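You operate a simulated robot arm through the tools that you are given. There is no shell and no other tool. Be economical: measure what you need, move in short steps, check, and stop when the job is done.

You run a simulated robot arm. Do the job below in one go: nothing can be reset, and whatever is moved stays where it is left.

TASK
Clip up the ratio card that asks for 40 g of resin.
Fine: the old card goes into the empty slot of the ledge first; the third card stays.

The check looks at the end state, three seconds after you hand in, the way a careful person would. Anything else that was tipped, shoved, dropped, spilled or broken makes it a failure.

THE ROBOT
A 6-joint arm with a two-finger parallel gripper, fixed in place. Base frame: the origin is at the foot of the arm, x ahead of it, y to its left, z up. Lengths are in m, angles in degrees, forces in N, time in s.
With the tool pointing down near the work surface it reaches from about 0.14 to 0.82 m from the base axis. Its first joint turns from -166.0 to 166.0 degrees. Payload 3.91 kg.
The tool frame sits at the grasp point between the pads (the TCP): z along the fingers, y along the line on which they close. The tips reach 0.03 m beyond it. The gripper opens to 0.11 m. The fingers are 0.02 m wide and 0.01 m thick; the gripper's body (0.048 by 0.112 m) begins 0.055 m behind the TCP.
Orientation is that of the tool frame in the base frame, as [roll, pitch, yaw] about the fixed x, y, z axes, in that order (R = Rz(yaw) Ry(pitch) Rx(roll)). With the fingers straight down and closing along the base's y, the tool's x points along the base's -x, its y along +y and its z along -z.

THE INTERFACE
- The arm moves only by the tool drive_tool. Its argument "targets" is a list that holds one entry, the list of rows, each a list of 7 numbers: the closure in counts, from 0 (fully open) to 255 (shut), then the shift along the base's x, y, z in units of 100 mm (1.0 is 100 mm), then the turn, a rotation vector about the base's x, y, z in units of 90 degrees (1.0 is 90 degrees). In form: [[[jaw, dx, dy, dz, rx, ry, rz], ...]]. A call has 1 to 20 rows; each row is the pose to reach, as a shift and turn from the pose commanded when the call began. A call with a number of a shift or a turn outside -1 to 1 is refused whole. Rows are played at 5 a second. More than 0.05 m and 8.6 degrees between two rows, or a gripper value outside its range, and nothing of the call is played. A pose out of reach is approached as far as the arm can. The call stops where the force on the tool passes 90 N (or 10 N more than at its start, if that is more) or the arm is blocked; 0.2 s more then pass. The fingers move at their own pace (about 0.108 m/s each) and stop on an object; they squeeze with about 31 N. The grip force told is the motor's: it shows also when the fingers shut on nothing. Time passes only in rows, and 0.2 s behind the last, so rows that repeat a pose let the fingers close. It gives the time, the measured TCP pose, the force on the tool (base axes), the opening and the grip force at its end, in the units of the frame above (readings bear some noise), and new pictures: "views" is both (left out), scene, wrist or none.
- Cameras (640 x 400 px; columns grow to the right, rows downward): "scene" is fixed at [0.0643, -0.5065, 1.2541]; the picture's right is [0.48, -0.87, 0.00], its down [-0.42, -0.23, -0.88] and it looks along [0.77, 0.43, -0.48] (base axes); focal length 214 px, centre (320, 200). "wrist" rides on the gripper at [-0.036, 0, -0.057] in the tool frame; the picture's right is [0.00, -1.00, 0.00], its down [0.97, 0.00, -0.24] and it looks along [0.24, 0.00, 0.97] (tool axes); focal length 218 px, centre (320, 200). There is no depth. A picture from a camera that has moved, and an enlarged one, comes with that camera's place and axes in the base frame and with its lens. The place of the scene camera against the robot may be out by one fixed shift of up to 0.018 m in any direction.
- lift_body(by): slides the trunk up (or, below 0, down) by that many m; the arm rides with it, the base frame stays. It gives what a move gives, with no picture.
- enlarge(camera, box): a new picture of the part [left, top, right, bottom] of that camera's present view, enlarged. It takes no simulated time.
- hand_in(): hands the job in; it is judged then, once.

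Work in short steps. Places have to be worked out from the pictures, the camera data and where the tool is seen: move nearer, look again, correct. Check each grasp and each placing, and mend what went wrong. You have 120 turns and 150 pictures in all, those below and enlarged ones among them. Open the gripper and draw the arm clear of the work before you hand the job in, unless the task says otherwise; then end with one line.

The tools are called after "Request:" as a command line: name --argument value ..., lists and objects as JSON in quotes. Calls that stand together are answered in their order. drive_tool: Moves the arm, as the interface text tells. Its arguments: {"type":"object","properties":{"targets":{"type":"array"},"views":{"type":"string","enum":["both","scene","wrist","none"]}},"required":["targets"]} The other tools are called the same way: lift_body (by) slides the trunk up or down; enlarge (camera, box) takes an enlarged picture of a part of a camera's view; hand_in () hands the job in.

At the start:

```text
clock: 0.0
ee_pos: [0.3913, -0.1983, 1.1895]
orientation: [-180.0, 0.0, 179.9]
ft_force: [0.0, -0.2, -0.5]
finger_gap: 0.1099
grasp_force: 0.1
trunk travel left (down, up): [-0.45, 0.09]
```

scene: 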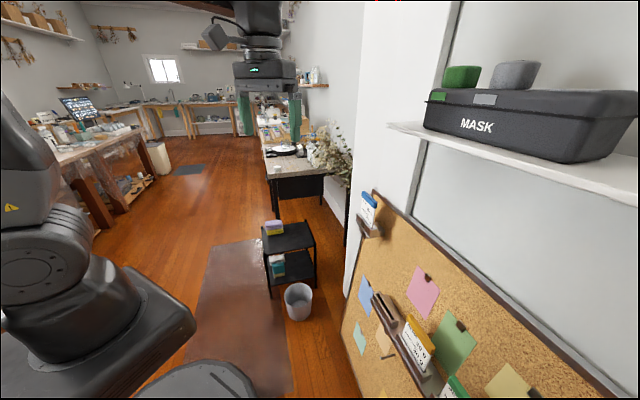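
wrist: 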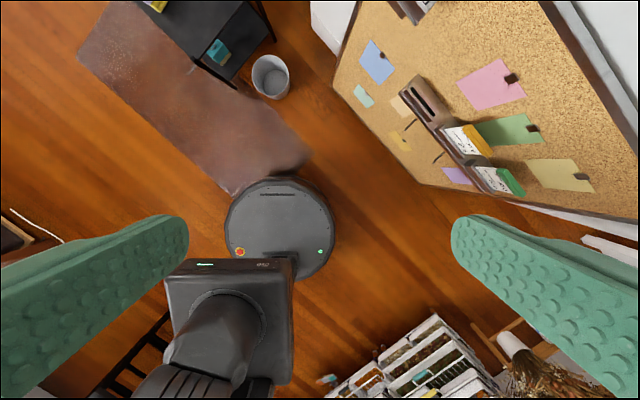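

The board at right has a clip with a blue-edged card and a ledge with two cards (yellow, green). I'll enlarge to see details.

Request:
enlarge --camera "scene" --box '[340, 180, 480, 400]'

Request:
enlarge --camera "wrist" --box '[340, 0, 600, 220]'

```text
1.82 times, centred on (410, 290) of scene
camera zoom: at [0.0643, -0.5065, 1.2541], right [0.48, -0.87, 0.0], down [-0.42, -0.23, -0.88], along [0.77, 0.43, -0.48], focal length 390 px, centre (156, 36)
```

zoom: 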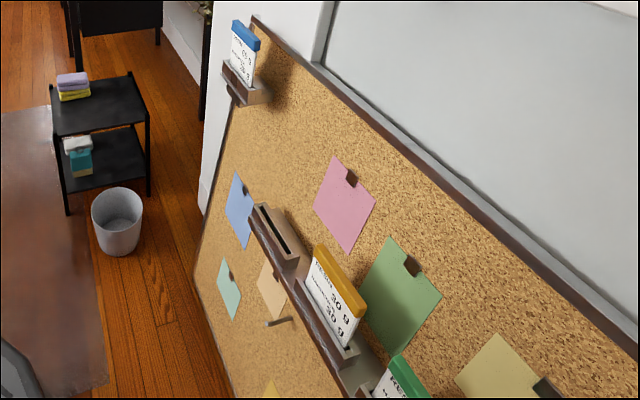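

```text
1.82 times, centred on (470, 110) of wrist
camera zoom: at [0.4275, -0.1969, 1.2453], right [0.0, -1.0, 0.0], down [-0.97, 0.0, 0.24], along [-0.24, 0.0, -0.97], focal length 397 px, centre (47, 364)
```

zoom: 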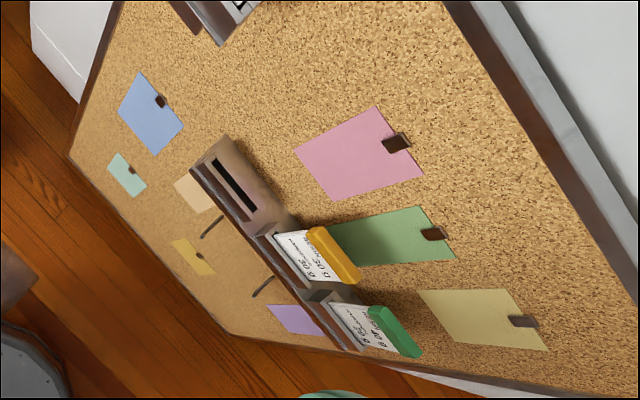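

Triangulating: empty slot ≈(0.54,-0.47,0.63), yellow ≈(0.44,-0.57), green ≈(0.35,-0.64), clip ≈(0.67,-0.345,0.88); the board runs about 45° in plan. I'll turn the tool toward facing the board to read the cards, first 90° of yaw.

Request:
drive_tool --targets '[[[0, 0, 0, 0, 0, 0, 0.09], [0, 0, 0, 0, 0, 0, 0.18], [0, 0, 0, 0, 0, 0, 0.27], [0, 0, 0, 0, 0, 0, 0.36], [0, 0, 0, 0, 0, 0, 0.45], [0, 0, 0, 0, 0, 0, 0.54], [0, 0, 0, 0, 0, 0, 0.63], [0, 0, 0, 0, 0, 0, 0.72], [0, 0, 0, 0, 0, 0, 0.81], [0, 0, 0, 0, 0, 0, 0.9], [0, 0, 0, 0, 0, 0, 0.99]]]' --views "none"

```text
clock: 2.4
ee_pos: [0.3914, -0.1969, 1.1886]
orientation: [180.0, 0.0, -90.7]
ft_force: [0.1, 0.1, -0.7]
finger_gap: 0.1098
grasp_force: 0.1
trunk travel left (down, up): [-0.45, 0.09]
```

Turn worked. Now 45° more and shift toward (0.34,-0.33,1.05).

Request:
drive_tool --targets '[[[0, -0.1, -0.2, -0.2, 0, 0, 0.09], [0, -0.2, -0.4, -0.4, 0, 0, 0.18], [0, -0.3, -0.6, -0.6, 0, 0, 0.27], [0, -0.4, -0.8, -0.8, 0, 0, 0.36], [0, -0.5, -1.0, -1.0, 0, 0, 0.45], [0, -0.5, -1.0, -1.0, 0, 0, 0.5]]]' --views "wrist"

```text
clock: 3.8
ee_pos: [0.3409, -0.2964, 1.0884]
orientation: [-180.0, 0.1, -45.8]
ft_force: [-0.5, -0.6, -0.4]
finger_gap: 0.1101
grasp_force: 0.0
trunk travel left (down, up): [-0.45, 0.09]
camera wrist: at [0.3159, -0.2696, 1.1447], right [0.72, 0.7, 0.0], down [0.68, -0.7, 0.24], along [0.17, -0.17, -0.97], focal length 218 px, centre (320, 200)
```

wrist: 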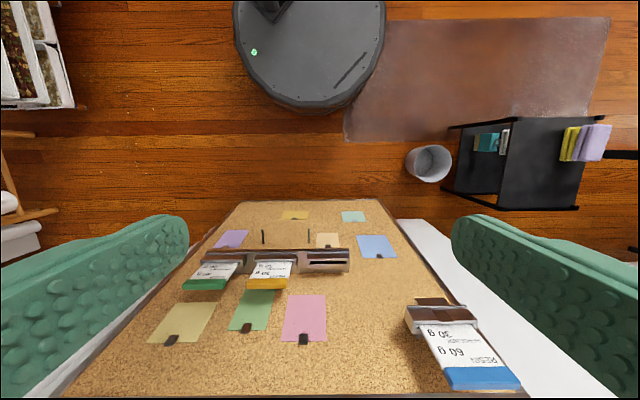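

The view is well aligned with the board. The blue (clipped) card reads resin 60 g. Enlarging the ledge cards.

Request:
enlarge --camera "wrist" --box '[180, 235, 360, 300]'

Request:
enlarge --camera "wrist" --box '[390, 280, 530, 400]'

```text
3.56 times, centred on (270, 268) of wrist
camera zoom: at [0.3159, -0.2696, 1.1447], right [0.72, 0.7, 0.0], down [0.68, -0.7, 0.24], along [0.17, -0.17, -0.97], focal length 776 px, centre (498, -40)
```

zoom: 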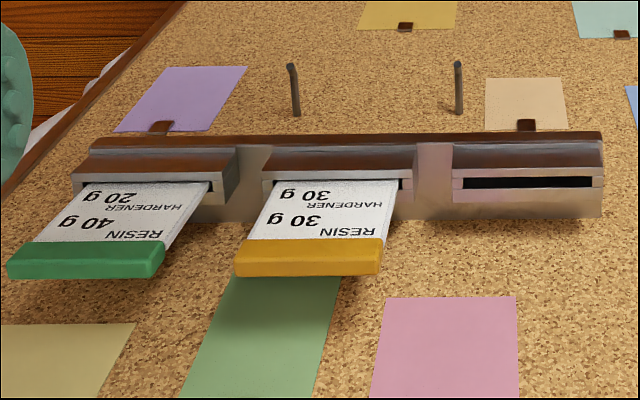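

```text
3.33 times, centred on (460, 340) of wrist
camera zoom: at [0.3159, -0.2696, 1.1447], right [0.72, 0.7, 0.0], down [0.68, -0.7, 0.24], along [0.17, -0.17, -0.97], focal length 728 px, centre (-147, -267)
```

zoom: 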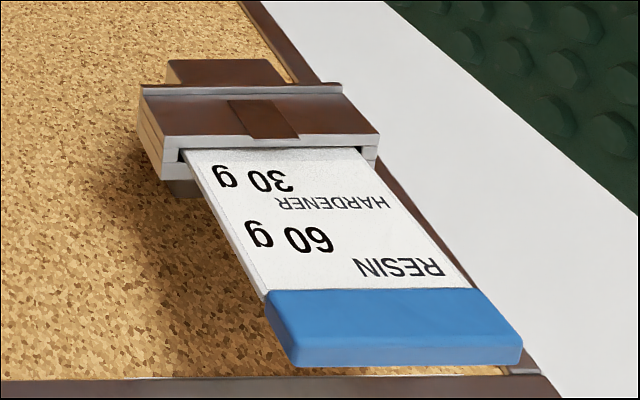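

Green asks for resin 40 g (hardener 20), yellow 30 g, so green is the target. I'll move above the front of the blue card for a closer, second view.

Request:
drive_tool --targets '[[[0, 0.25, 0.03, 0, 0, 0, 0.009], [0, 0.5, 0.06, 0, 0, 0, 0.009], [0, 0.75, 0.09, 0, 0, 0, 0.009], [0, 1.0, 0.12, 0, 0, 0, 0.009]]]' --views "none"

Request:
drive_tool --targets '[[[0, 0.25, 0.03, 0, 0, 0, 0], [0, 0.5, 0.06, 0, 0, 0, 0], [0, 0.75, 0.09, 0, 0, 0, 0], [0, 1.0, 0.12, 0, 0, 0, 0]]]' --views "none"

Request:
drive_tool --targets '[[[0, 0.25, 0.03, 0, 0, 0, 0], [0, 0.5, 0.06, 0, 0, 0, 0], [0, 0.74, 0.1, 0, 0, 0, 0], [0, 0.74, 0.1, 0, 0, 0, 0]]]' --views "both"

```text
clock: 4.8
ee_pos: [0.441, -0.286, 1.0896]
orientation: [-180.0, -0.1, -45.2]
ft_force: [0.1, -0.3, -0.1]
finger_gap: 0.1101
grasp_force: 0.1
trunk travel left (down, up): [-0.45, 0.09]
```

```text
clock: 5.8
ee_pos: [0.5421, -0.2742, 1.0886]
orientation: [-179.9, -0.1, -45.1]
ft_force: [-0.4, 0.7, 0.8]
finger_gap: 0.1099
grasp_force: 0.1
trunk travel left (down, up): [-0.45, 0.09]
```

```text
clock: 6.8
ee_pos: [0.6144, -0.2633, 1.0887]
orientation: [179.9, 0.0, -45.1]
ft_force: [0.4, 0.5, 0.6]
finger_gap: 0.11
grasp_force: 0.1
trunk travel left (down, up): [-0.45, 0.09]
camera wrist: at [0.5907, -0.2371, 1.1438], right [0.71, 0.71, 0.0], down [0.69, -0.69, 0.24], along [0.17, -0.17, -0.97], focal length 218 px, centre (320, 200)
```

scene: 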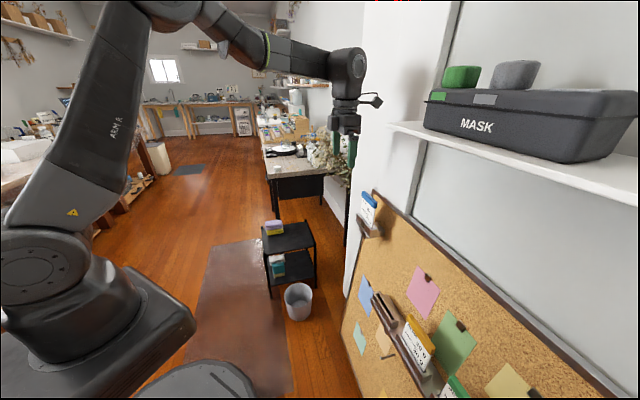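
wrist: 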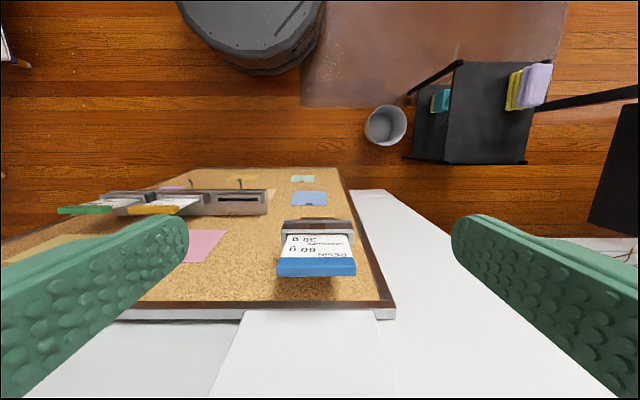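

Level and aligned. Zooming on the blue card for precise measurement.

Request:
enlarge --camera "wrist" --box '[230, 180, 410, 330]'

Request:
enlarge --camera "wrist" --box '[40, 170, 290, 270]'

```text
2.67 times, centred on (320, 255) of wrist
camera zoom: at [0.5907, -0.2371, 1.1438], right [0.71, 0.71, 0.0], down [0.69, -0.69, 0.24], along [0.17, -0.17, -0.97], focal length 582 px, centre (320, 53)
```

zoom: 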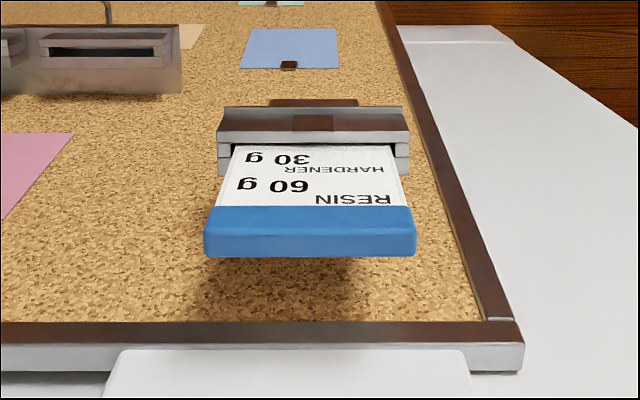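

```text
2.56 times, centred on (165, 220) of wrist
camera zoom: at [0.5907, -0.2371, 1.1438], right [0.71, 0.71, 0.0], down [0.69, -0.69, 0.24], along [0.17, -0.17, -0.97], focal length 559 px, centre (717, 149)
```

zoom: 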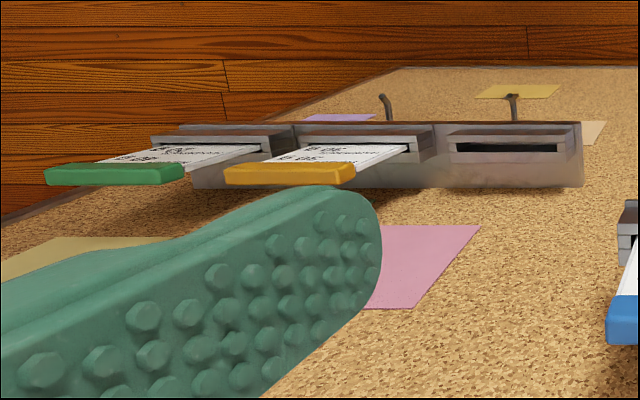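

Blue handle: centre B≈0.246, M≈0.724 (M = into the board), top z≈0.925, height ~25 mm, width ~89 mm, thickness ~10 mm; board at M≈0.755. I'll grip across the width with the tool tilted 20° so the body stays off the board; first a pre-approach.

Request:
drive_tool --targets '[[[0, 0.1, -0.11, -0.15, -0.04, -0.04, 0], [0, 0.2, -0.22, -0.3, -0.08, -0.08, 0], [0, 0.3, -0.33, -0.45, -0.12, -0.12, 0], [0, 0.4, -0.44, -0.6, -0.157, -0.157, 0], [0, 0.4, -0.44, -0.6, -0.157, -0.157, 0]]]' --views "both"

```text
clock: 8.0
ee_pos: [0.6559, -0.3077, 1.0268]
orientation: [180.0, -20.1, -45.1]
ft_force: [0.2, -0.8, 0.0]
finger_gap: 0.1099
grasp_force: 0.1
trunk travel left (down, up): [-0.45, 0.09]
camera wrist: at [0.6183, -0.2686, 1.0683], right [0.71, 0.71, 0.0], down [0.59, -0.59, 0.56], along [0.39, -0.4, -0.83], focal length 218 px, centre (320, 200)
```

scene: 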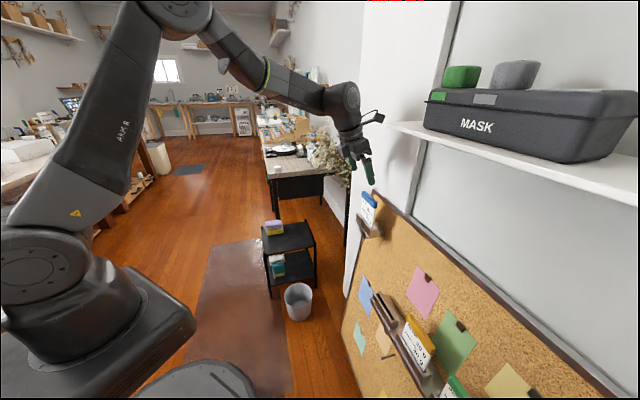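
wrist: 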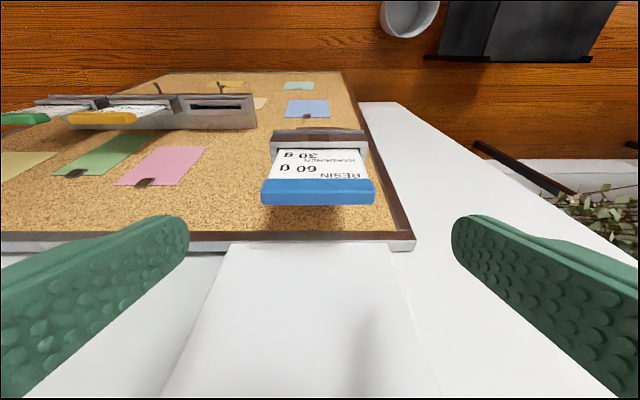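

Measurements confirmed. Moving right above the handle, then descend.

Request:
drive_tool --targets '[[[0, 0.13, -0.13, -0.1, 0, 0, 0], [0, 0.265, -0.265, -0.2, 0, 0, 0], [0, 0.265, -0.265, -0.4, 0, 0, 0], [0, 0.265, -0.265, -0.6, 0, 0, 0], [0, 0.265, -0.265, -0.6, 0, 0, 0]]]' --views "both"

```text
clock: 9.2
ee_pos: [0.682, -0.3336, 0.9674]
orientation: [-180.0, -20.0, -45.0]
ft_force: [-0.3, -0.1, -0.8]
finger_gap: 0.1104
grasp_force: 0.0
trunk travel left (down, up): [-0.45, 0.09]
camera wrist: at [0.6452, -0.2956, 1.0086], right [0.71, 0.71, 0.0], down [0.59, -0.59, 0.56], along [0.39, -0.39, -0.83], focal length 218 px, centre (320, 200)
```

scene: 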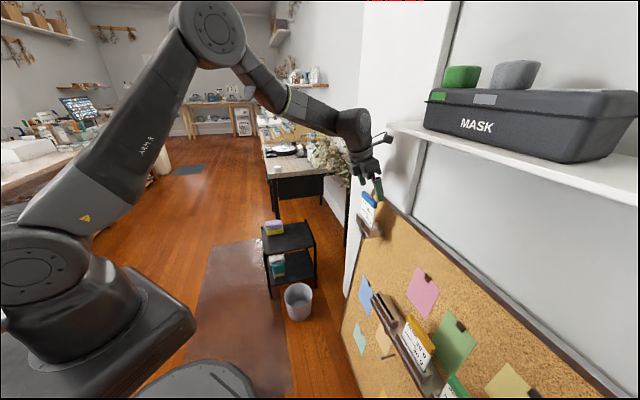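
wrist: 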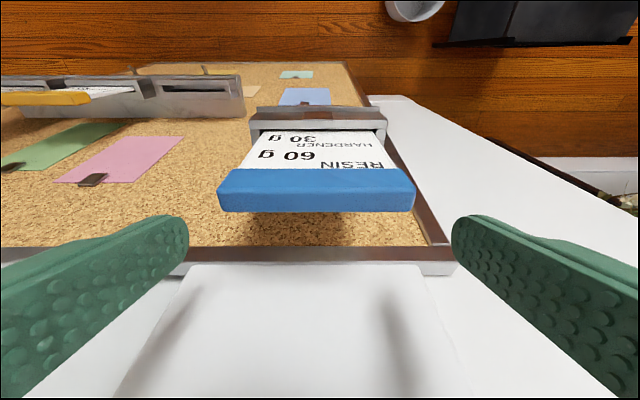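

Centred. Descending around the handle to z≈0.915.

Request:
drive_tool --targets '[[[0, 0, 0, -0.13, 0, 0, 0], [0, 0, 0, -0.26, 0, 0, 0], [0, 0, 0, -0.4, 0, 0, 0], [0, 0, 0, -0.52, 0, 0, 0], [0, 0, 0, -0.52, 0, 0, 0]]]' --views "wrist"

```text
clock: 10.4
ee_pos: [0.6819, -0.3345, 0.9164]
orientation: [179.9, -20.0, -45.1]
ft_force: [0.4, -0.5, 0.1]
finger_gap: 0.11
grasp_force: 0.1
trunk travel left (down, up): [-0.45, 0.09]
camera wrist: at [0.6446, -0.2951, 0.9568], right [0.71, 0.71, 0.0], down [0.59, -0.59, 0.56], along [0.39, -0.39, -0.83], focal length 218 px, centre (320, 200)
```

wrist: 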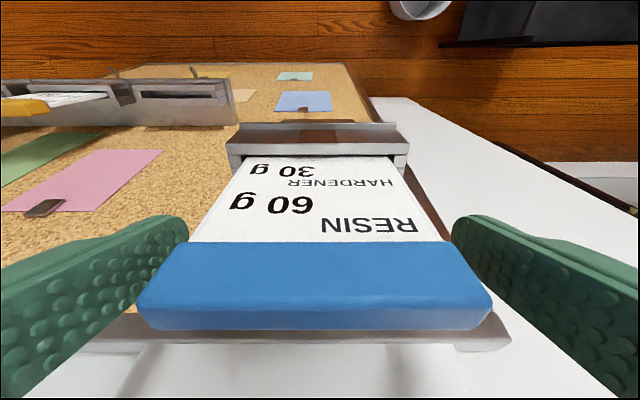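

Handle sits between the fingers. Closing.

Request:
drive_tool --targets '[[[30, 0, 0, 0, 0, 0, 0], [60, 0, 0, 0, 0, 0, 0], [255, 0, 0, 0, 0, 0, 0], [255, 0, 0, 0, 0, 0, 0], [255, 0, 0, 0, 0, 0, 0]]]' --views "wrist"

```text
clock: 11.6
ee_pos: [0.6809, -0.3325, 0.9159]
orientation: [-180.0, -19.9, -45.2]
ft_force: [-7.6, -5.7, -1.0]
finger_gap: 0.0892
grasp_force: 30.6
trunk travel left (down, up): [-0.45, 0.09]
camera wrist: at [0.6438, -0.2961, 0.9571], right [0.71, 0.71, 0.0], down [0.59, -0.59, 0.56], along [0.39, -0.39, -0.83], focal length 218 px, centre (320, 200)
```

wrist: 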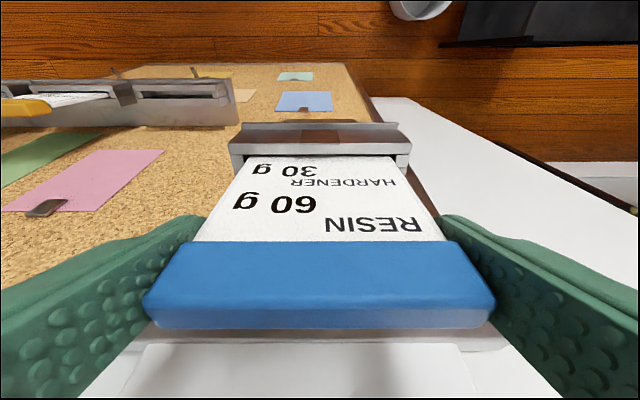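

Gripped (89 mm). A small side force of ~9 N along -B shows slight offset; I relax it 1 mm and lift slowly.

Request:
drive_tool --targets '[[[255, -0.008, -0.008, 0, 0, 0, 0], [255, -0.008, -0.008, 0.05, 0, 0, 0], [255, -0.008, -0.008, 0.12, 0, 0, 0], [255, -0.008, -0.008, 0.2, 0, 0, 0], [255, -0.008, -0.008, 0.3, 0, 0, 0]]]' --views "both"

```text
clock: 12.8
ee_pos: [0.6815, -0.3348, 0.9472]
orientation: [-180.0, -20.0, -45.1]
ft_force: [0.3, 0.1, -1.1]
finger_gap: 0.0891
grasp_force: 30.9
trunk travel left (down, up): [-0.45, 0.09]
camera wrist: at [0.6443, -0.2961, 0.9887], right [0.71, 0.71, 0.0], down [0.59, -0.59, 0.56], along [0.39, -0.39, -0.83], focal length 218 px, centre (320, 200)
```

scene: 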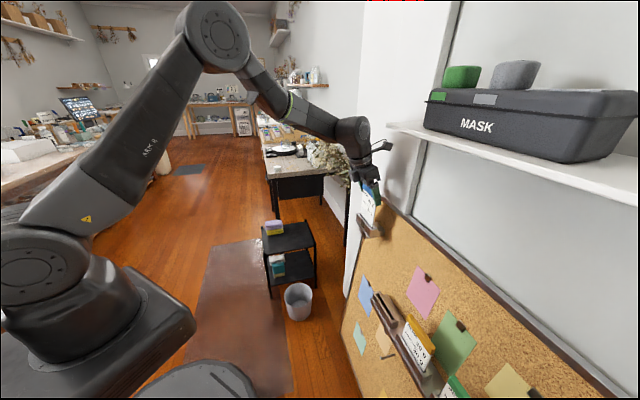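
wrist: 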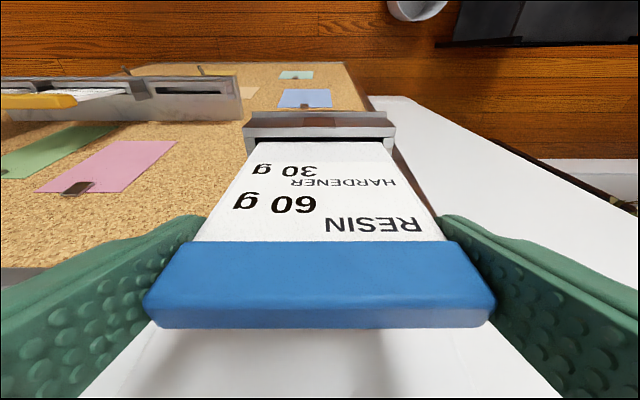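

The card is rising cleanly with the tool. Continue lifting 70 mm.

Request:
drive_tool --targets '[[[255, 0, 0, 0.12, 0, 0, 0], [255, 0, 0, 0.24, 0, 0, 0], [255, 0, 0, 0.36, 0, 0, 0], [255, 0, 0, 0.5, 0, 0, 0], [255, 0, 0, 0.7, 0, 0, 0]]]' --views "wrist"

```text
clock: 14.0
ee_pos: [0.6813, -0.3351, 1.017]
orientation: [-180.0, -19.9, -45.0]
ft_force: [0.9, 0.7, 0.7]
finger_gap: 0.0891
grasp_force: 31.0
trunk travel left (down, up): [-0.45, 0.09]
camera wrist: at [0.6444, -0.2966, 1.0571], right [0.71, 0.71, 0.0], down [0.59, -0.59, 0.56], along [0.39, -0.39, -0.83], focal length 218 px, centre (320, 200)
```

wrist: 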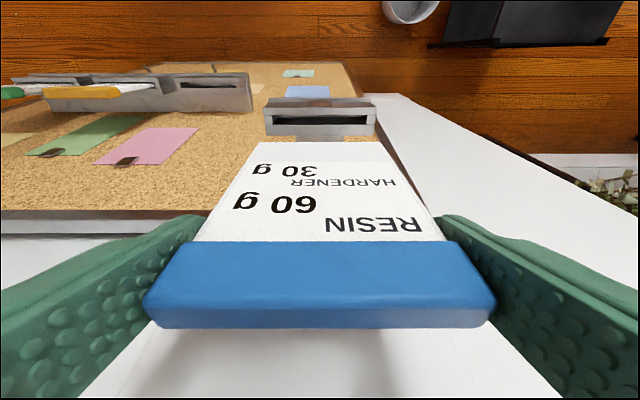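

Card is free. I'll record how the clip slot looks in this pose relative to the held card, as a reference for visually matching the ledge slot.

Request:
enlarge --camera "wrist" --box '[240, 85, 400, 185]'

Request:
enlarge --camera "wrist" --box '[0, 60, 260, 160]'

```text
4.00 times, centred on (320, 135) of wrist
camera zoom: at [0.6444, -0.2966, 1.0571], right [0.71, 0.71, 0.0], down [0.59, -0.59, 0.56], along [0.39, -0.39, -0.83], focal length 873 px, centre (320, 460)
```

zoom: 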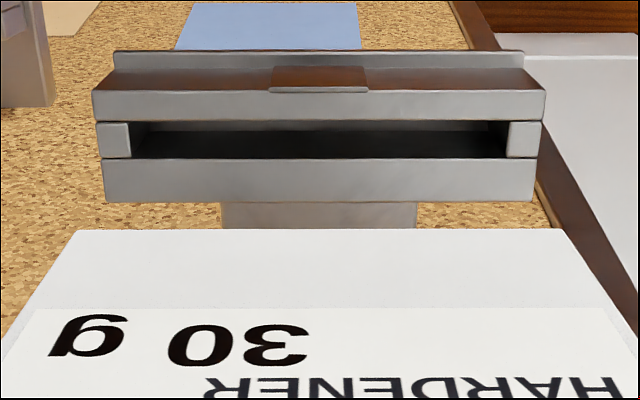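

```text
2.46 times, centred on (130, 110) of wrist
camera zoom: at [0.6444, -0.2966, 1.0571], right [0.71, 0.71, 0.0], down [0.59, -0.59, 0.56], along [0.39, -0.39, -0.83], focal length 537 px, centre (788, 422)
```

zoom: 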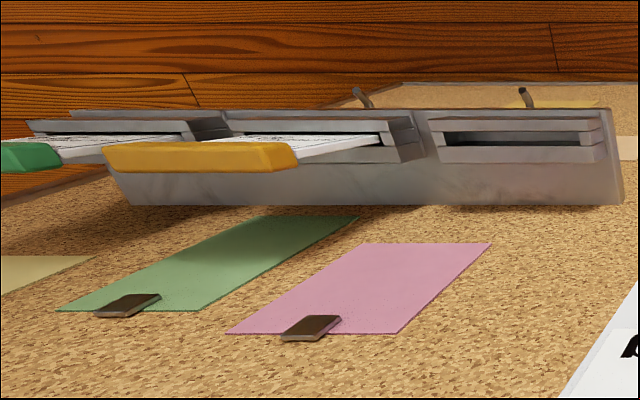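

Reference: card bottom row 230, slot opening cols 130–508, rows 122–158 in this zoom, at 100 mm above the seated pose. Now moving outward, then sideways and down toward the empty ledge slot.

Request:
drive_tool --targets '[[[255, -0.21, 0.21, 0, 0, 0, 0], [255, -0.424, 0.424, 0, 0, 0, 0], [255, -0.6, 0.25, 0, 0, 0, 0], [255, -0.778, 0.07, 0, 0, 0, 0]]]' --views "none"

Request:
drive_tool --targets '[[[255, -0.2, -0.2, -0.2, 0, 0, 0], [255, -0.4, -0.4, -0.4, 0, 0, 0], [255, -0.6, -0.6, -0.6, 0, 0, 0], [255, -0.8, -0.8, -0.8, 0, 0, 0], [255, -0.92, -0.92, -0.9, 0, 0, 0]]]' --views "both"

```text
clock: 15.0
ee_pos: [0.6021, -0.3264, 1.0158]
orientation: [-179.8, -20.1, -45.2]
ft_force: [-1.0, 0.6, -0.1]
finger_gap: 0.0889
grasp_force: 31.2
trunk travel left (down, up): [-0.45, 0.09]
```

```text
clock: 16.2
ee_pos: [0.5113, -0.4205, 0.9269]
orientation: [179.9, -20.0, -45.1]
ft_force: [-0.2, -0.4, -0.2]
finger_gap: 0.0892
grasp_force: 30.8
trunk travel left (down, up): [-0.45, 0.09]
camera wrist: at [0.474, -0.3836, 0.9672], right [0.71, 0.71, 0.0], down [0.59, -0.59, 0.56], along [0.39, -0.39, -0.83], focal length 218 px, centre (320, 200)
```

scene: 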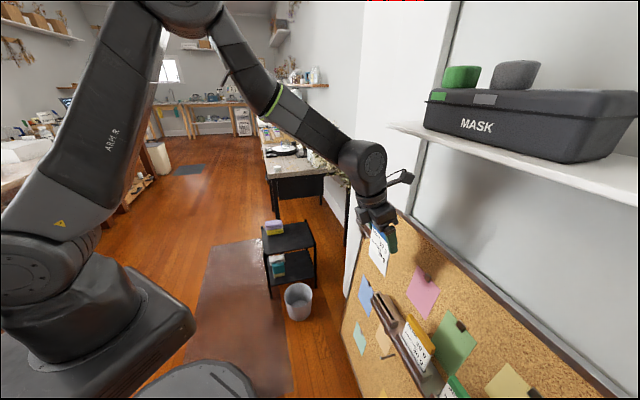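
wrist: 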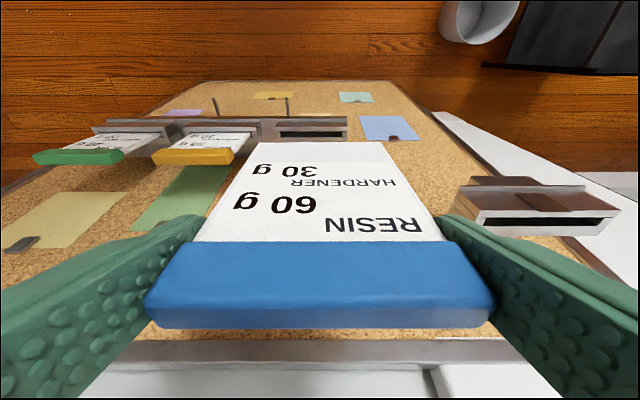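

On track; slot lies slightly left. Move -12 mm along B and 100 mm down, staying 60 mm outward.

Request:
drive_tool --targets '[[[255, -0.05, -0.05, -0.25, 0, 0, 0], [255, -0.09, -0.09, -0.5, 0, 0, 0], [255, -0.09, -0.09, -0.75, 0, 0, 0], [255, -0.09, -0.09, -1.0, 0, 0, 0], [255, -0.09, -0.09, -1.0, 0, 0, 0]]]' --views "both"

```text
clock: 17.4
ee_pos: [0.5032, -0.4295, 0.8257]
orientation: [-180.0, -20.0, -45.1]
ft_force: [-0.4, -0.1, -0.6]
finger_gap: 0.0892
grasp_force: 30.5
trunk travel left (down, up): [-0.45, 0.09]
camera wrist: at [0.4656, -0.3909, 0.8666], right [0.71, 0.71, 0.0], down [0.59, -0.59, 0.56], along [0.39, -0.39, -0.83], focal length 218 px, centre (320, 200)
```

scene: 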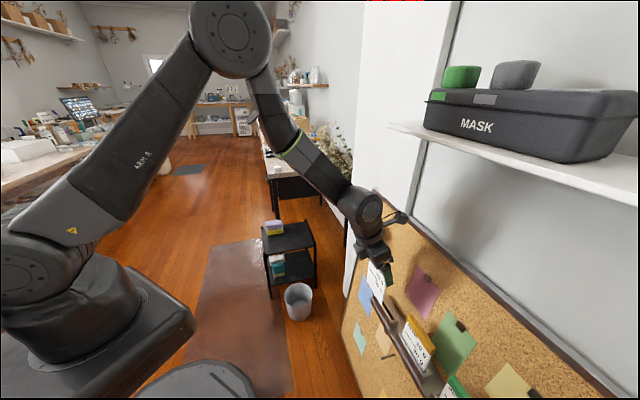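
wrist: 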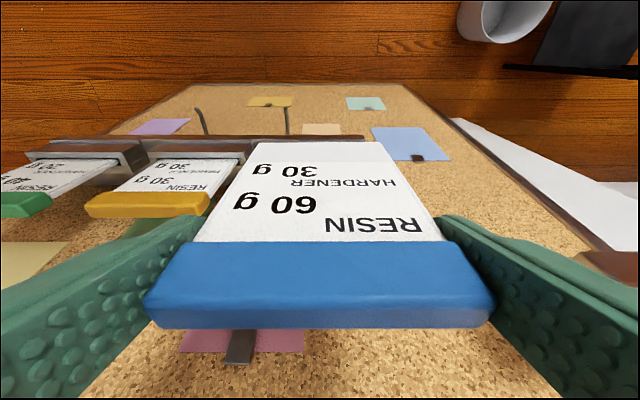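

Slot is hidden behind the card; move inward 45 mm at this height (card bottom ≈0.72, well above the lip).

Request:
drive_tool --targets '[[[255, 0.1, -0.1, 0, 0, 0, 0], [255, 0.21, -0.21, 0, 0, 0, 0], [255, 0.322, -0.322, 0, 0, 0, 0], [255, 0.322, -0.322, 0, 0, 0, 0]]]' --views "wrist"

Request:
enlarge --camera "wrist" --box '[240, 85, 400, 185]'

```text
clock: 18.4
ee_pos: [0.535, -0.4618, 0.8266]
orientation: [179.9, -20.1, -45.1]
ft_force: [0.7, -0.3, -1.0]
finger_gap: 0.0892
grasp_force: 31.5
trunk travel left (down, up): [-0.45, 0.09]
camera wrist: at [0.4984, -0.4235, 0.8673], right [0.71, 0.71, 0.0], down [0.59, -0.59, 0.56], along [0.39, -0.39, -0.83], focal length 218 px, centre (320, 200)
```

wrist: 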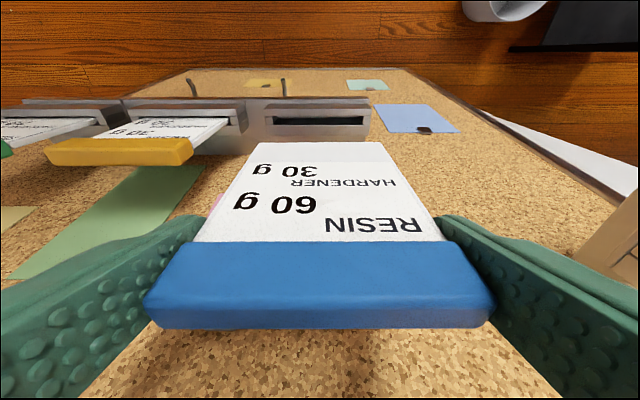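

```text
4.00 times, centred on (320, 135) of wrist
camera zoom: at [0.4984, -0.4235, 0.8673], right [0.71, 0.71, 0.0], down [0.59, -0.59, 0.56], along [0.39, -0.39, -0.83], focal length 873 px, centre (320, 460)
```

zoom: 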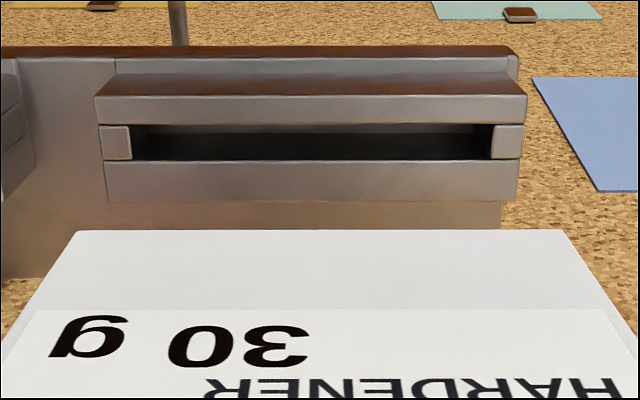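

Almost matches the reference: scale 5% smaller, 8 px left, 2 px low. Correction: B −2 mm, M +3 mm; seat is ≈111 mm below. Going down 50 mm and re-checking.

Request:
drive_tool --targets '[[[255, 0.009, -0.037, 0, 0, 0, 0], [255, 0.009, -0.037, -0.15, 0, 0, 0], [255, 0.009, -0.037, -0.3, 0, 0, 0], [255, 0.009, -0.037, -0.5, 0, 0, 0], [255, 0.009, -0.037, -0.5, 0, 0, 0]]]' --views "scene"

Request:
enlarge --camera "wrist" --box '[240, 85, 400, 185]'

```text
clock: 19.6
ee_pos: [0.5346, -0.4653, 0.7768]
orientation: [180.0, -20.0, -45.1]
ft_force: [-0.2, 0.4, -0.8]
finger_gap: 0.0893
grasp_force: 30.8
trunk travel left (down, up): [-0.45, 0.09]
```

scene: 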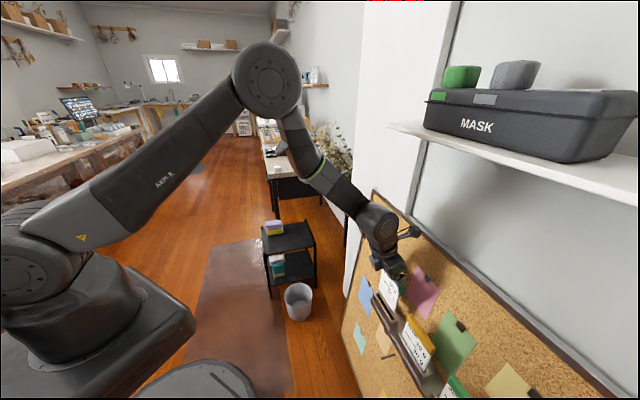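

```text
4.00 times, centred on (320, 135) of wrist
camera zoom: at [0.4981, -0.4268, 0.8169], right [0.71, 0.71, 0.0], down [0.59, -0.59, 0.56], along [0.39, -0.39, -0.83], focal length 873 px, centre (320, 460)
```

zoom: 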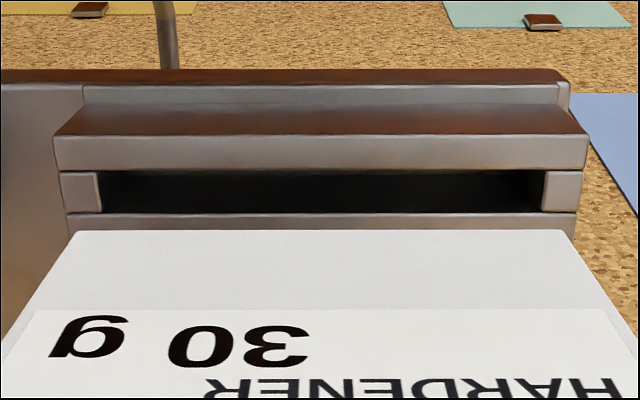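

Now card centre is ~0.7 mm left of the slot. Shift +0.7 mm along B and go 18 mm further down, then check just above the lip.

Request:
drive_tool --targets '[[[255, 0.005, 0.005, -0.06, 0, 0, 0], [255, 0.005, 0.005, -0.12, 0, 0, 0], [255, 0.005, 0.005, -0.18, 0, 0, 0], [255, 0.005, 0.005, -0.18, 0, 0, 0]]]' --views "none"

Request:
enlarge --camera "wrist" --box '[240, 85, 400, 185]'

```text
clock: 20.6
ee_pos: [0.535, -0.4641, 0.7589]
orientation: [180.0, -20.0, -45.1]
ft_force: [0.6, 0.1, -0.5]
finger_gap: 0.089
grasp_force: 31.5
trunk travel left (down, up): [-0.45, 0.09]
```

```text
4.00 times, centred on (320, 135) of wrist
camera zoom: at [0.4983, -0.4267, 0.7998], right [0.71, 0.71, 0.0], down [0.59, -0.59, 0.56], along [0.39, -0.39, -0.83], focal length 873 px, centre (320, 460)
```

zoom: 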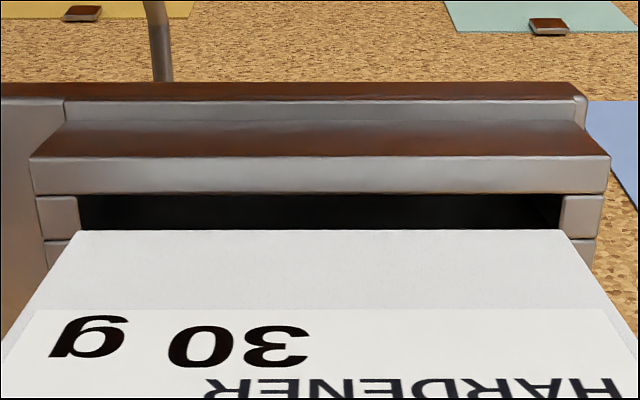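

Card is centred in both directions over the opening (~9 mm above lip). Inserting in small steps.

Request:
drive_tool --targets '[[[255, 0.002, 0.002, -0.05, 0, 0, 0], [255, 0.002, 0.002, -0.1, 0, 0, 0], [255, 0.002, 0.002, -0.15, 0, 0, 0], [255, 0.002, 0.002, -0.2, 0, 0, 0]]]' --views "none"

Request:
enlarge --camera "wrist" --box '[200, 85, 440, 235]'

```text
clock: 21.6
ee_pos: [0.5359, -0.465, 0.7384]
orientation: [179.9, -20.1, -45.1]
ft_force: [0.2, -0.3, 0.1]
finger_gap: 0.0892
grasp_force: 31.5
trunk travel left (down, up): [-0.45, 0.09]
```

```text
2.67 times, centred on (320, 160) of wrist
camera zoom: at [0.4989, -0.4265, 0.7796], right [0.71, 0.71, 0.0], down [0.59, -0.59, 0.56], along [0.39, -0.39, -0.83], focal length 582 px, centre (320, 307)
```

zoom: 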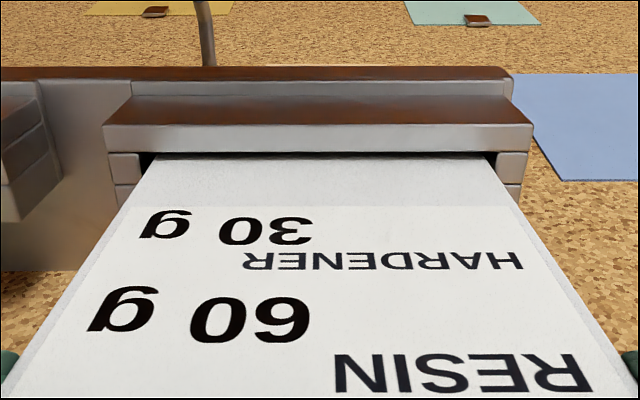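

Card is entering the slot with no force. Continue down to the seat in small steps.

Request:
drive_tool --targets '[[[255, 0, 0, -0.05, 0, 0, 0], [255, 0, 0, -0.1, 0, 0, 0], [255, 0, 0, -0.15, 0, 0, 0], [255, 0, 0, -0.18, 0, 0, 0]]]' --views "none"

Request:
drive_tool --targets '[[[255, 0, 0, -0.02, 0, 0, 0], [255, 0, 0, -0.03, 0, 0, 0]]]' --views "wrist"

```text
clock: 22.6
ee_pos: [0.5367, -0.4634, 0.7208]
orientation: [180.0, -20.0, -45.1]
ft_force: [-0.1, -0.4, -0.7]
finger_gap: 0.0891
grasp_force: 31.1
trunk travel left (down, up): [-0.45, 0.09]
```

```text
clock: 23.2
ee_pos: [0.5352, -0.4633, 0.7185]
orientation: [-180.0, -20.0, -45.1]
ft_force: [0.2, 0.4, -1.2]
finger_gap: 0.0891
grasp_force: 30.7
trunk travel left (down, up): [-0.45, 0.09]
camera wrist: at [0.4984, -0.4259, 0.7589], right [0.71, 0.71, 0.0], down [0.59, -0.59, 0.56], along [0.39, -0.39, -0.83], focal length 218 px, centre (320, 200)
```

wrist: 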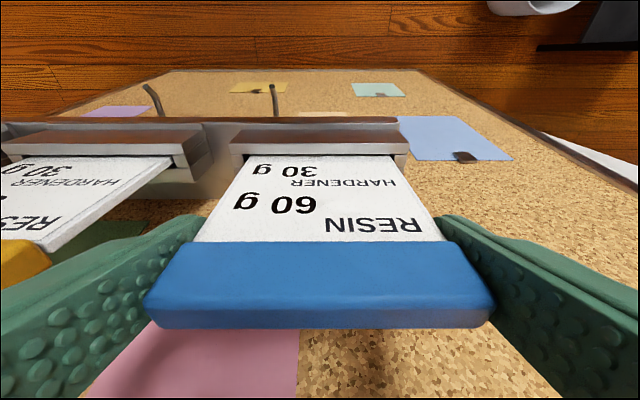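

Nearly at the reference seating (card enters at row ~156 vs 158). Step down 1 mm at a time until contact force shows.

Request:
drive_tool --targets '[[[255, 0, 0, -0.01, 0, 0, 0], [255, 0, 0, -0.02, 0, 0, 0], [255, 0, 0, -0.03, 0, 0, 0]]]' --views "none"

```text
clock: 24.0
ee_pos: [0.535, -0.4641, 0.7156]
orientation: [179.9, -20.0, -45.2]
ft_force: [-1.5, 2.1, 4.5]
finger_gap: 0.0892
grasp_force: 30.9
trunk travel left (down, up): [-0.45, 0.09]
```

Contact at z=0.7156 — seated, exactly as predicted. Open and look.

Request:
drive_tool --targets '[[[0, 0, 0, 0.005, 0, 0, 0], [0, 0, 0, 0.005, 0, 0, 0], [0, 0, 0, 0.005, 0, 0, 0]]]' --views "wrist"

```text
clock: 24.8
ee_pos: [0.5361, -0.4644, 0.7146]
orientation: [-180.0, -19.9, -45.0]
ft_force: [-0.3, -1.0, 0.3]
finger_gap: 0.1101
grasp_force: 0.0
trunk travel left (down, up): [-0.45, 0.09]
camera wrist: at [0.4985, -0.4259, 0.7563], right [0.71, 0.71, 0.0], down [0.59, -0.59, 0.56], along [0.39, -0.39, -0.83], focal length 218 px, centre (320, 200)
```

wrist: 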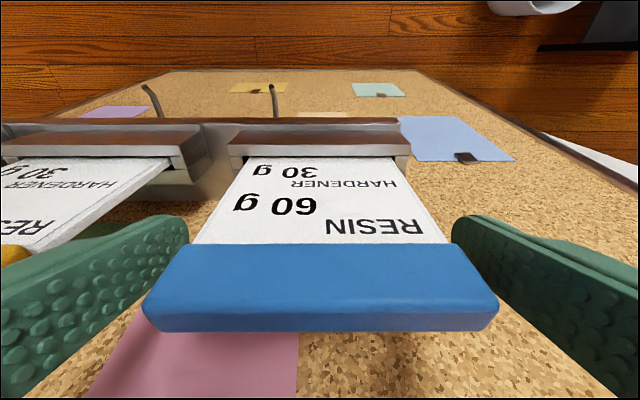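

Released, card stands properly. Raise 90 mm straight up and check both views.

Request:
drive_tool --targets '[[[0, 0, 0, 0.15, 0, 0, 0], [0, 0, 0, 0.35, 0, 0, 0], [0, 0, 0, 0.6, 0, 0, 0], [0, 0, 0, 0.9, 0, 0, 0], [0, 0, 0, 0.9, 0, 0, 0]]]' --views "both"

Request:
enlarge --camera "scene" --box '[320, 100, 500, 400]'

```text
clock: 26.0
ee_pos: [0.535, -0.4641, 0.8042]
orientation: [-180.0, -20.0, -45.1]
ft_force: [-0.5, 0.1, 0.8]
finger_gap: 0.1101
grasp_force: 0.1
trunk travel left (down, up): [-0.45, 0.09]
camera wrist: at [0.4979, -0.4254, 0.8463], right [0.71, 0.71, 0.0], down [0.59, -0.59, 0.56], along [0.39, -0.39, -0.83], focal length 218 px, centre (320, 200)
```

scene: 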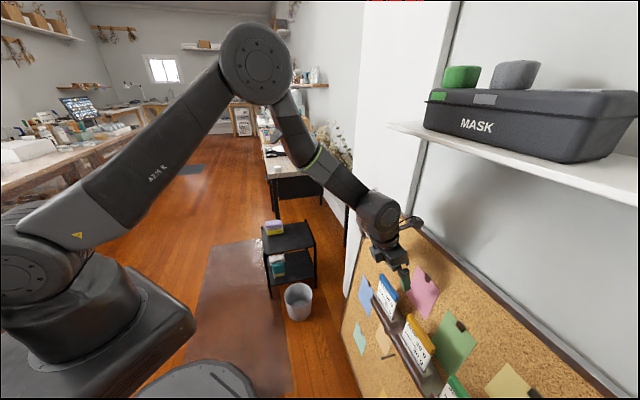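
wrist: 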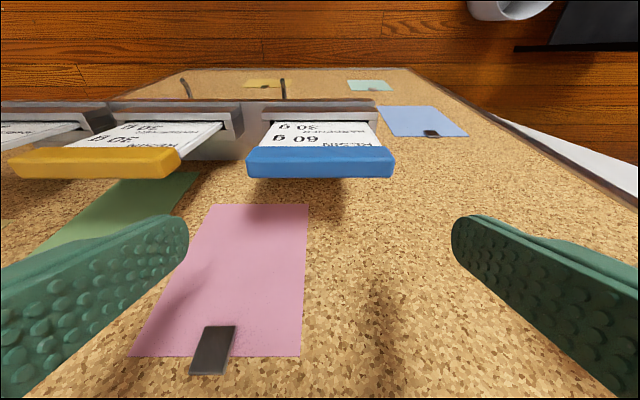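

```text
1.33 times, centred on (410, 250) of scene
camera zoom: at [0.0643, -0.5065, 1.2541], right [0.48, -0.87, 0.0], down [-0.42, -0.23, -0.88], along [0.77, 0.43, -0.48], focal length 286 px, centre (200, 133)
```

zoom: 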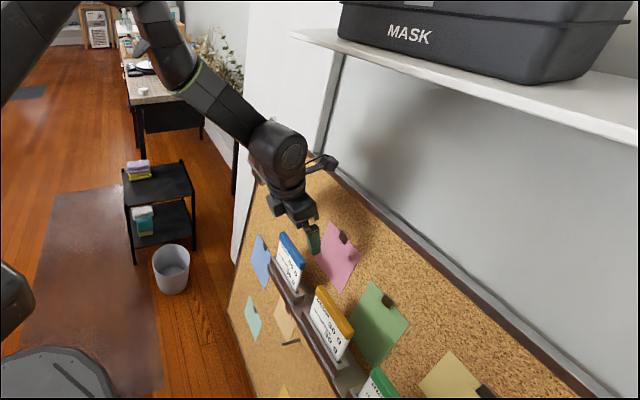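

Blue stands in the ledge properly; all good. Slot pitch ≈0.14, so green at B≈-0.23. Retreat 40 mm outward and move sideways toward green.

Request:
drive_tool --targets '[[[0, -0.14, 0.14, 0, 0, 0, 0], [0, -0.28, 0.28, 0, 0, 0, 0], [0, -0.5, 0.06, 0, 0, 0, 0], [0, -0.75, -0.19, 0, 0, 0, 0], [0, -0.99, -0.43, 0, 0, 0, 0]]]' --views "none"

Request:
drive_tool --targets '[[[0, -0.25, -0.25, 0, 0, 0, 0], [0, -0.5, -0.5, 0, 0, 0, 0], [0, -0.75, -0.75, 0, 0, 0, 0], [0, -1.0, -1.0, 0, 0, 0, 0], [0, -1.0, -1.0, 0, 0, 0, 0]]]' --views "both"

```text
clock: 27.2
ee_pos: [0.449, -0.4871, 0.8024]
orientation: [177.9, -20.3, -45.8]
ft_force: [-0.3, 0.1, -0.8]
finger_gap: 0.1097
grasp_force: 0.1
out of reach, approached as far as the arm can: row 4, 5
trunk travel left (down, up): [-0.45, 0.09]
```

```text
clock: 28.4
ee_pos: [0.3731, -0.5703, 0.8006]
orientation: [171.5, -26.2, -46.2]
ft_force: [0.6, 0.3, 0.1]
finger_gap: 0.1101
grasp_force: 0.1
out of reach, approached as far as the arm can: row 1, 2, 3, 4, 5
trunk travel left (down, up): [-0.45, 0.09]
camera wrist: at [0.3402, -0.522, 0.8348], right [0.76, 0.64, -0.13], down [0.56, -0.53, 0.64], along [0.34, -0.56, -0.75], focal length 218 px, centre (320, 200)
```

scene: 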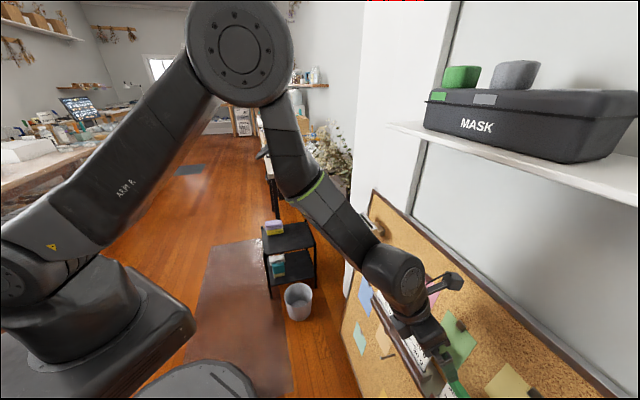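
wrist: 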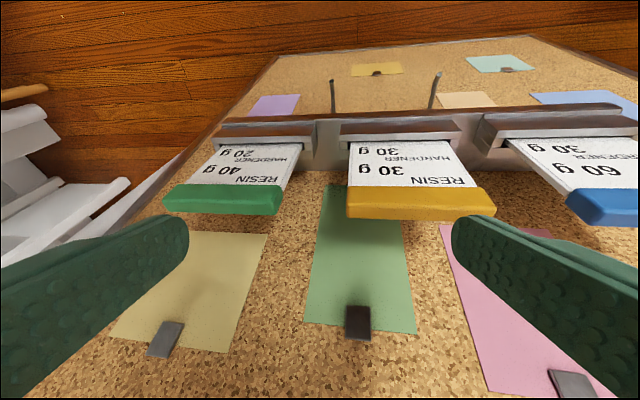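

Out-of-reach here: the wrist looks near singular (forearm nearly aligned with the tool). I'll retreat outward and up with the tool made vertical again, then lower the trunk so the forearm is more horizontal.

Request:
drive_tool --targets '[[[0, -0.2, 0.2, 0.2, 0.04, 0.04, 0], [0, -0.4, 0.4, 0.4, 0.08, 0.08, 0], [0, -0.6, 0.6, 0.6, 0.12, 0.12, 0], [0, -0.8, 0.8, 0.8, 0.157, 0.157, 0], [0, -1.0, 1.0, 1.0, 0.157, 0.157, 0], [0, -1.0, 1.0, 1.0, 0.157, 0.157, 0]]]' --views "both"

```text
clock: 29.8
ee_pos: [0.3014, -0.4166, 0.8709]
orientation: [173.5, -1.2, -48.8]
ft_force: [-0.1, 0.8, -0.7]
finger_gap: 0.11
grasp_force: 0.0
out of reach, approached as far as the arm can: row 1, 2, 3, 4, 5, 6
trunk travel left (down, up): [-0.45, 0.09]
camera wrist: at [0.2826, -0.3829, 0.9268], right [0.75, 0.65, -0.11], down [0.66, -0.71, 0.26], along [0.09, -0.27, -0.96], focal length 218 px, centre (320, 200)
```

scene: 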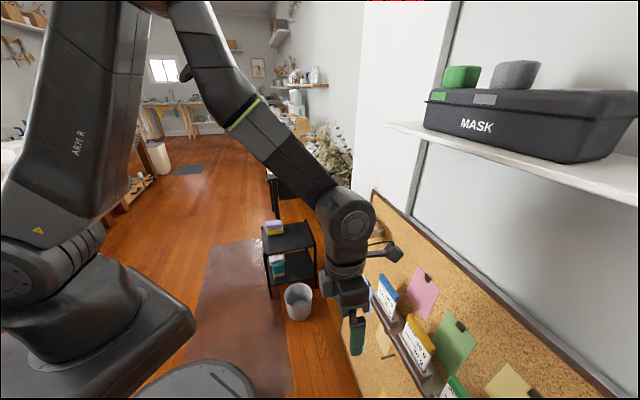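
wrist: 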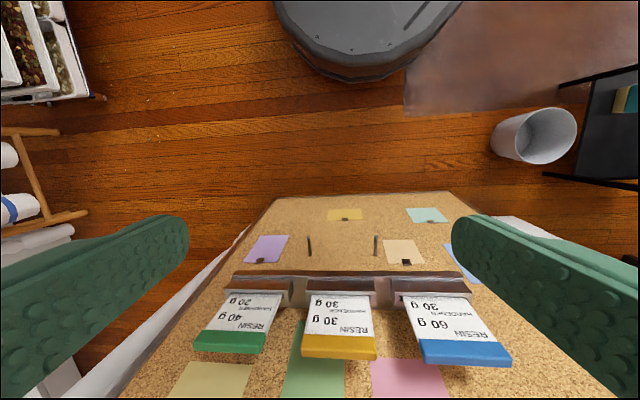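

Diagnosis: the last joint is at its turn limit on this side (tool yaw vs arm azimuth). The same tool pose should be reachable with the wrist unwound by a full turn. I'll back off to free space first.

Request:
drive_tool --targets '[[[0, 0.15, 0.25, 0.25, 0, 0, 0], [0, 0.3, 0.5, 0.5, 0, 0, 0], [0, 0.5, 0.75, 0.75, 0, 0, 0], [0, 0.7, 1.0, 1.0, 0, 0, 0], [0, 0.7, 1.0, 1.0, 0, 0, 0]]]' --views "none"

```text
clock: 31.0
ee_pos: [0.3703, -0.3158, 0.9694]
orientation: [173.4, -1.3, -48.8]
ft_force: [0.7, 0.0, 0.3]
finger_gap: 0.1098
grasp_force: 0.1
trunk travel left (down, up): [-0.45, 0.09]
```

Now unwind: rotate about vertical by −90° repeatedly.

Request:
drive_tool --targets '[[[0, 0, 0, 0, 0, 0, -0.09], [0, 0, 0, 0, 0, 0, -0.18], [0, 0, 0, 0, 0, 0, -0.27], [0, 0, 0, 0, 0, 0, -0.36], [0, 0, 0, 0, 0, 0, -0.45], [0, 0, 0, 0, 0, 0, -0.54], [0, 0, 0, 0, 0, 0, -0.63], [0, 0, 0, 0, 0, 0, -0.72], [0, 0, 0, 0, 0, 0, -0.81], [0, 0, 0, 0, 0, 0, -0.9], [0, 0, 0, 0, 0, 0, -0.98]]]' --views "none"

Request:
drive_tool --targets '[[[0, 0, 0, 0, 0, 0, -0.09], [0, 0, 0, 0, 0, 0, -0.18], [0, 0, 0, 0, 0, 0, -0.27], [0, 0, 0, 0, 0, 0, -0.36], [0, 0, 0, 0, 0, 0, -0.45], [0, 0, 0, 0, 0, 0, -0.54], [0, 0, 0, 0, 0, 0, -0.63], [0, 0, 0, 0, 0, 0, -0.72], [0, 0, 0, 0, 0, 0, -0.81], [0, 0, 0, 0, 0, 0, -0.9], [0, 0, 0, 0, 0, 0, -0.98]]]' --views "none"

Request:
drive_tool --targets '[[[0, 0, 0, 0, 0, 0, -0.09], [0, 0, 0, 0, 0, 0, -0.18], [0, 0, 0, 0, 0, 0, -0.27], [0, 0, 0, 0, 0, 0, -0.36], [0, 0, 0, 0, 0, 0, -0.45], [0, 0, 0, 0, 0, 0, -0.54], [0, 0, 0, 0, 0, 0, -0.63], [0, 0, 0, 0, 0, 0, -0.72], [0, 0, 0, 0, 0, 0, -0.81], [0, 0, 0, 0, 0, 0, -0.9], [0, 0, 0, 0, 0, 0, -0.98]]]' --views "both"

```text
clock: 33.4
ee_pos: [0.3693, -0.3142, 0.9709]
orientation: [173.4, -1.2, -137.0]
ft_force: [0.2, 0.4, -0.6]
finger_gap: 0.1098
grasp_force: 0.0
trunk travel left (down, up): [-0.45, 0.09]
```

```text
clock: 35.8
ee_pos: [0.3688, -0.3153, 0.9684]
orientation: [173.4, -1.2, 134.6]
ft_force: [0.3, 0.1, -0.5]
finger_gap: 0.1101
grasp_force: 0.0
trunk travel left (down, up): [-0.45, 0.09]
```

```text
clock: 38.2
ee_pos: [0.3702, -0.3132, 0.9693]
orientation: [173.6, -1.2, 46.5]
ft_force: [0.0, 0.1, -0.4]
finger_gap: 0.11
grasp_force: 0.1
trunk travel left (down, up): [-0.45, 0.09]
camera wrist: at [0.34, -0.3366, 1.0247], right [-0.72, 0.69, -0.11], down [0.64, 0.72, 0.26], along [0.26, 0.11, -0.96], focal length 218 px, centre (320, 200)
```

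scene: 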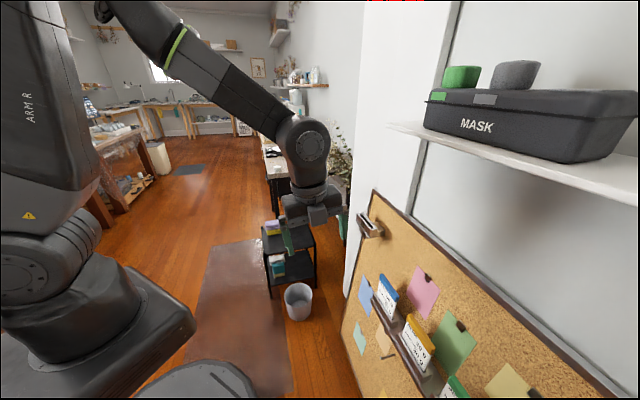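
wrist: 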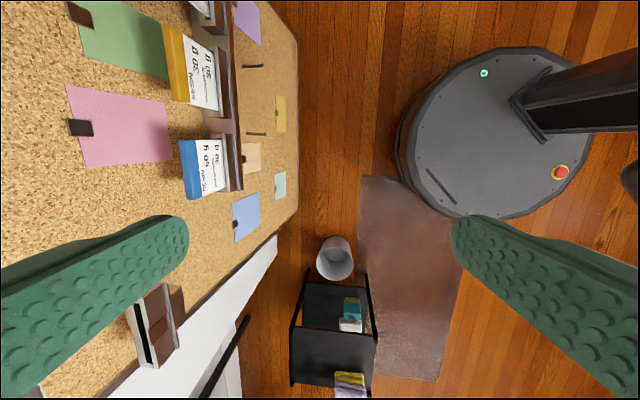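

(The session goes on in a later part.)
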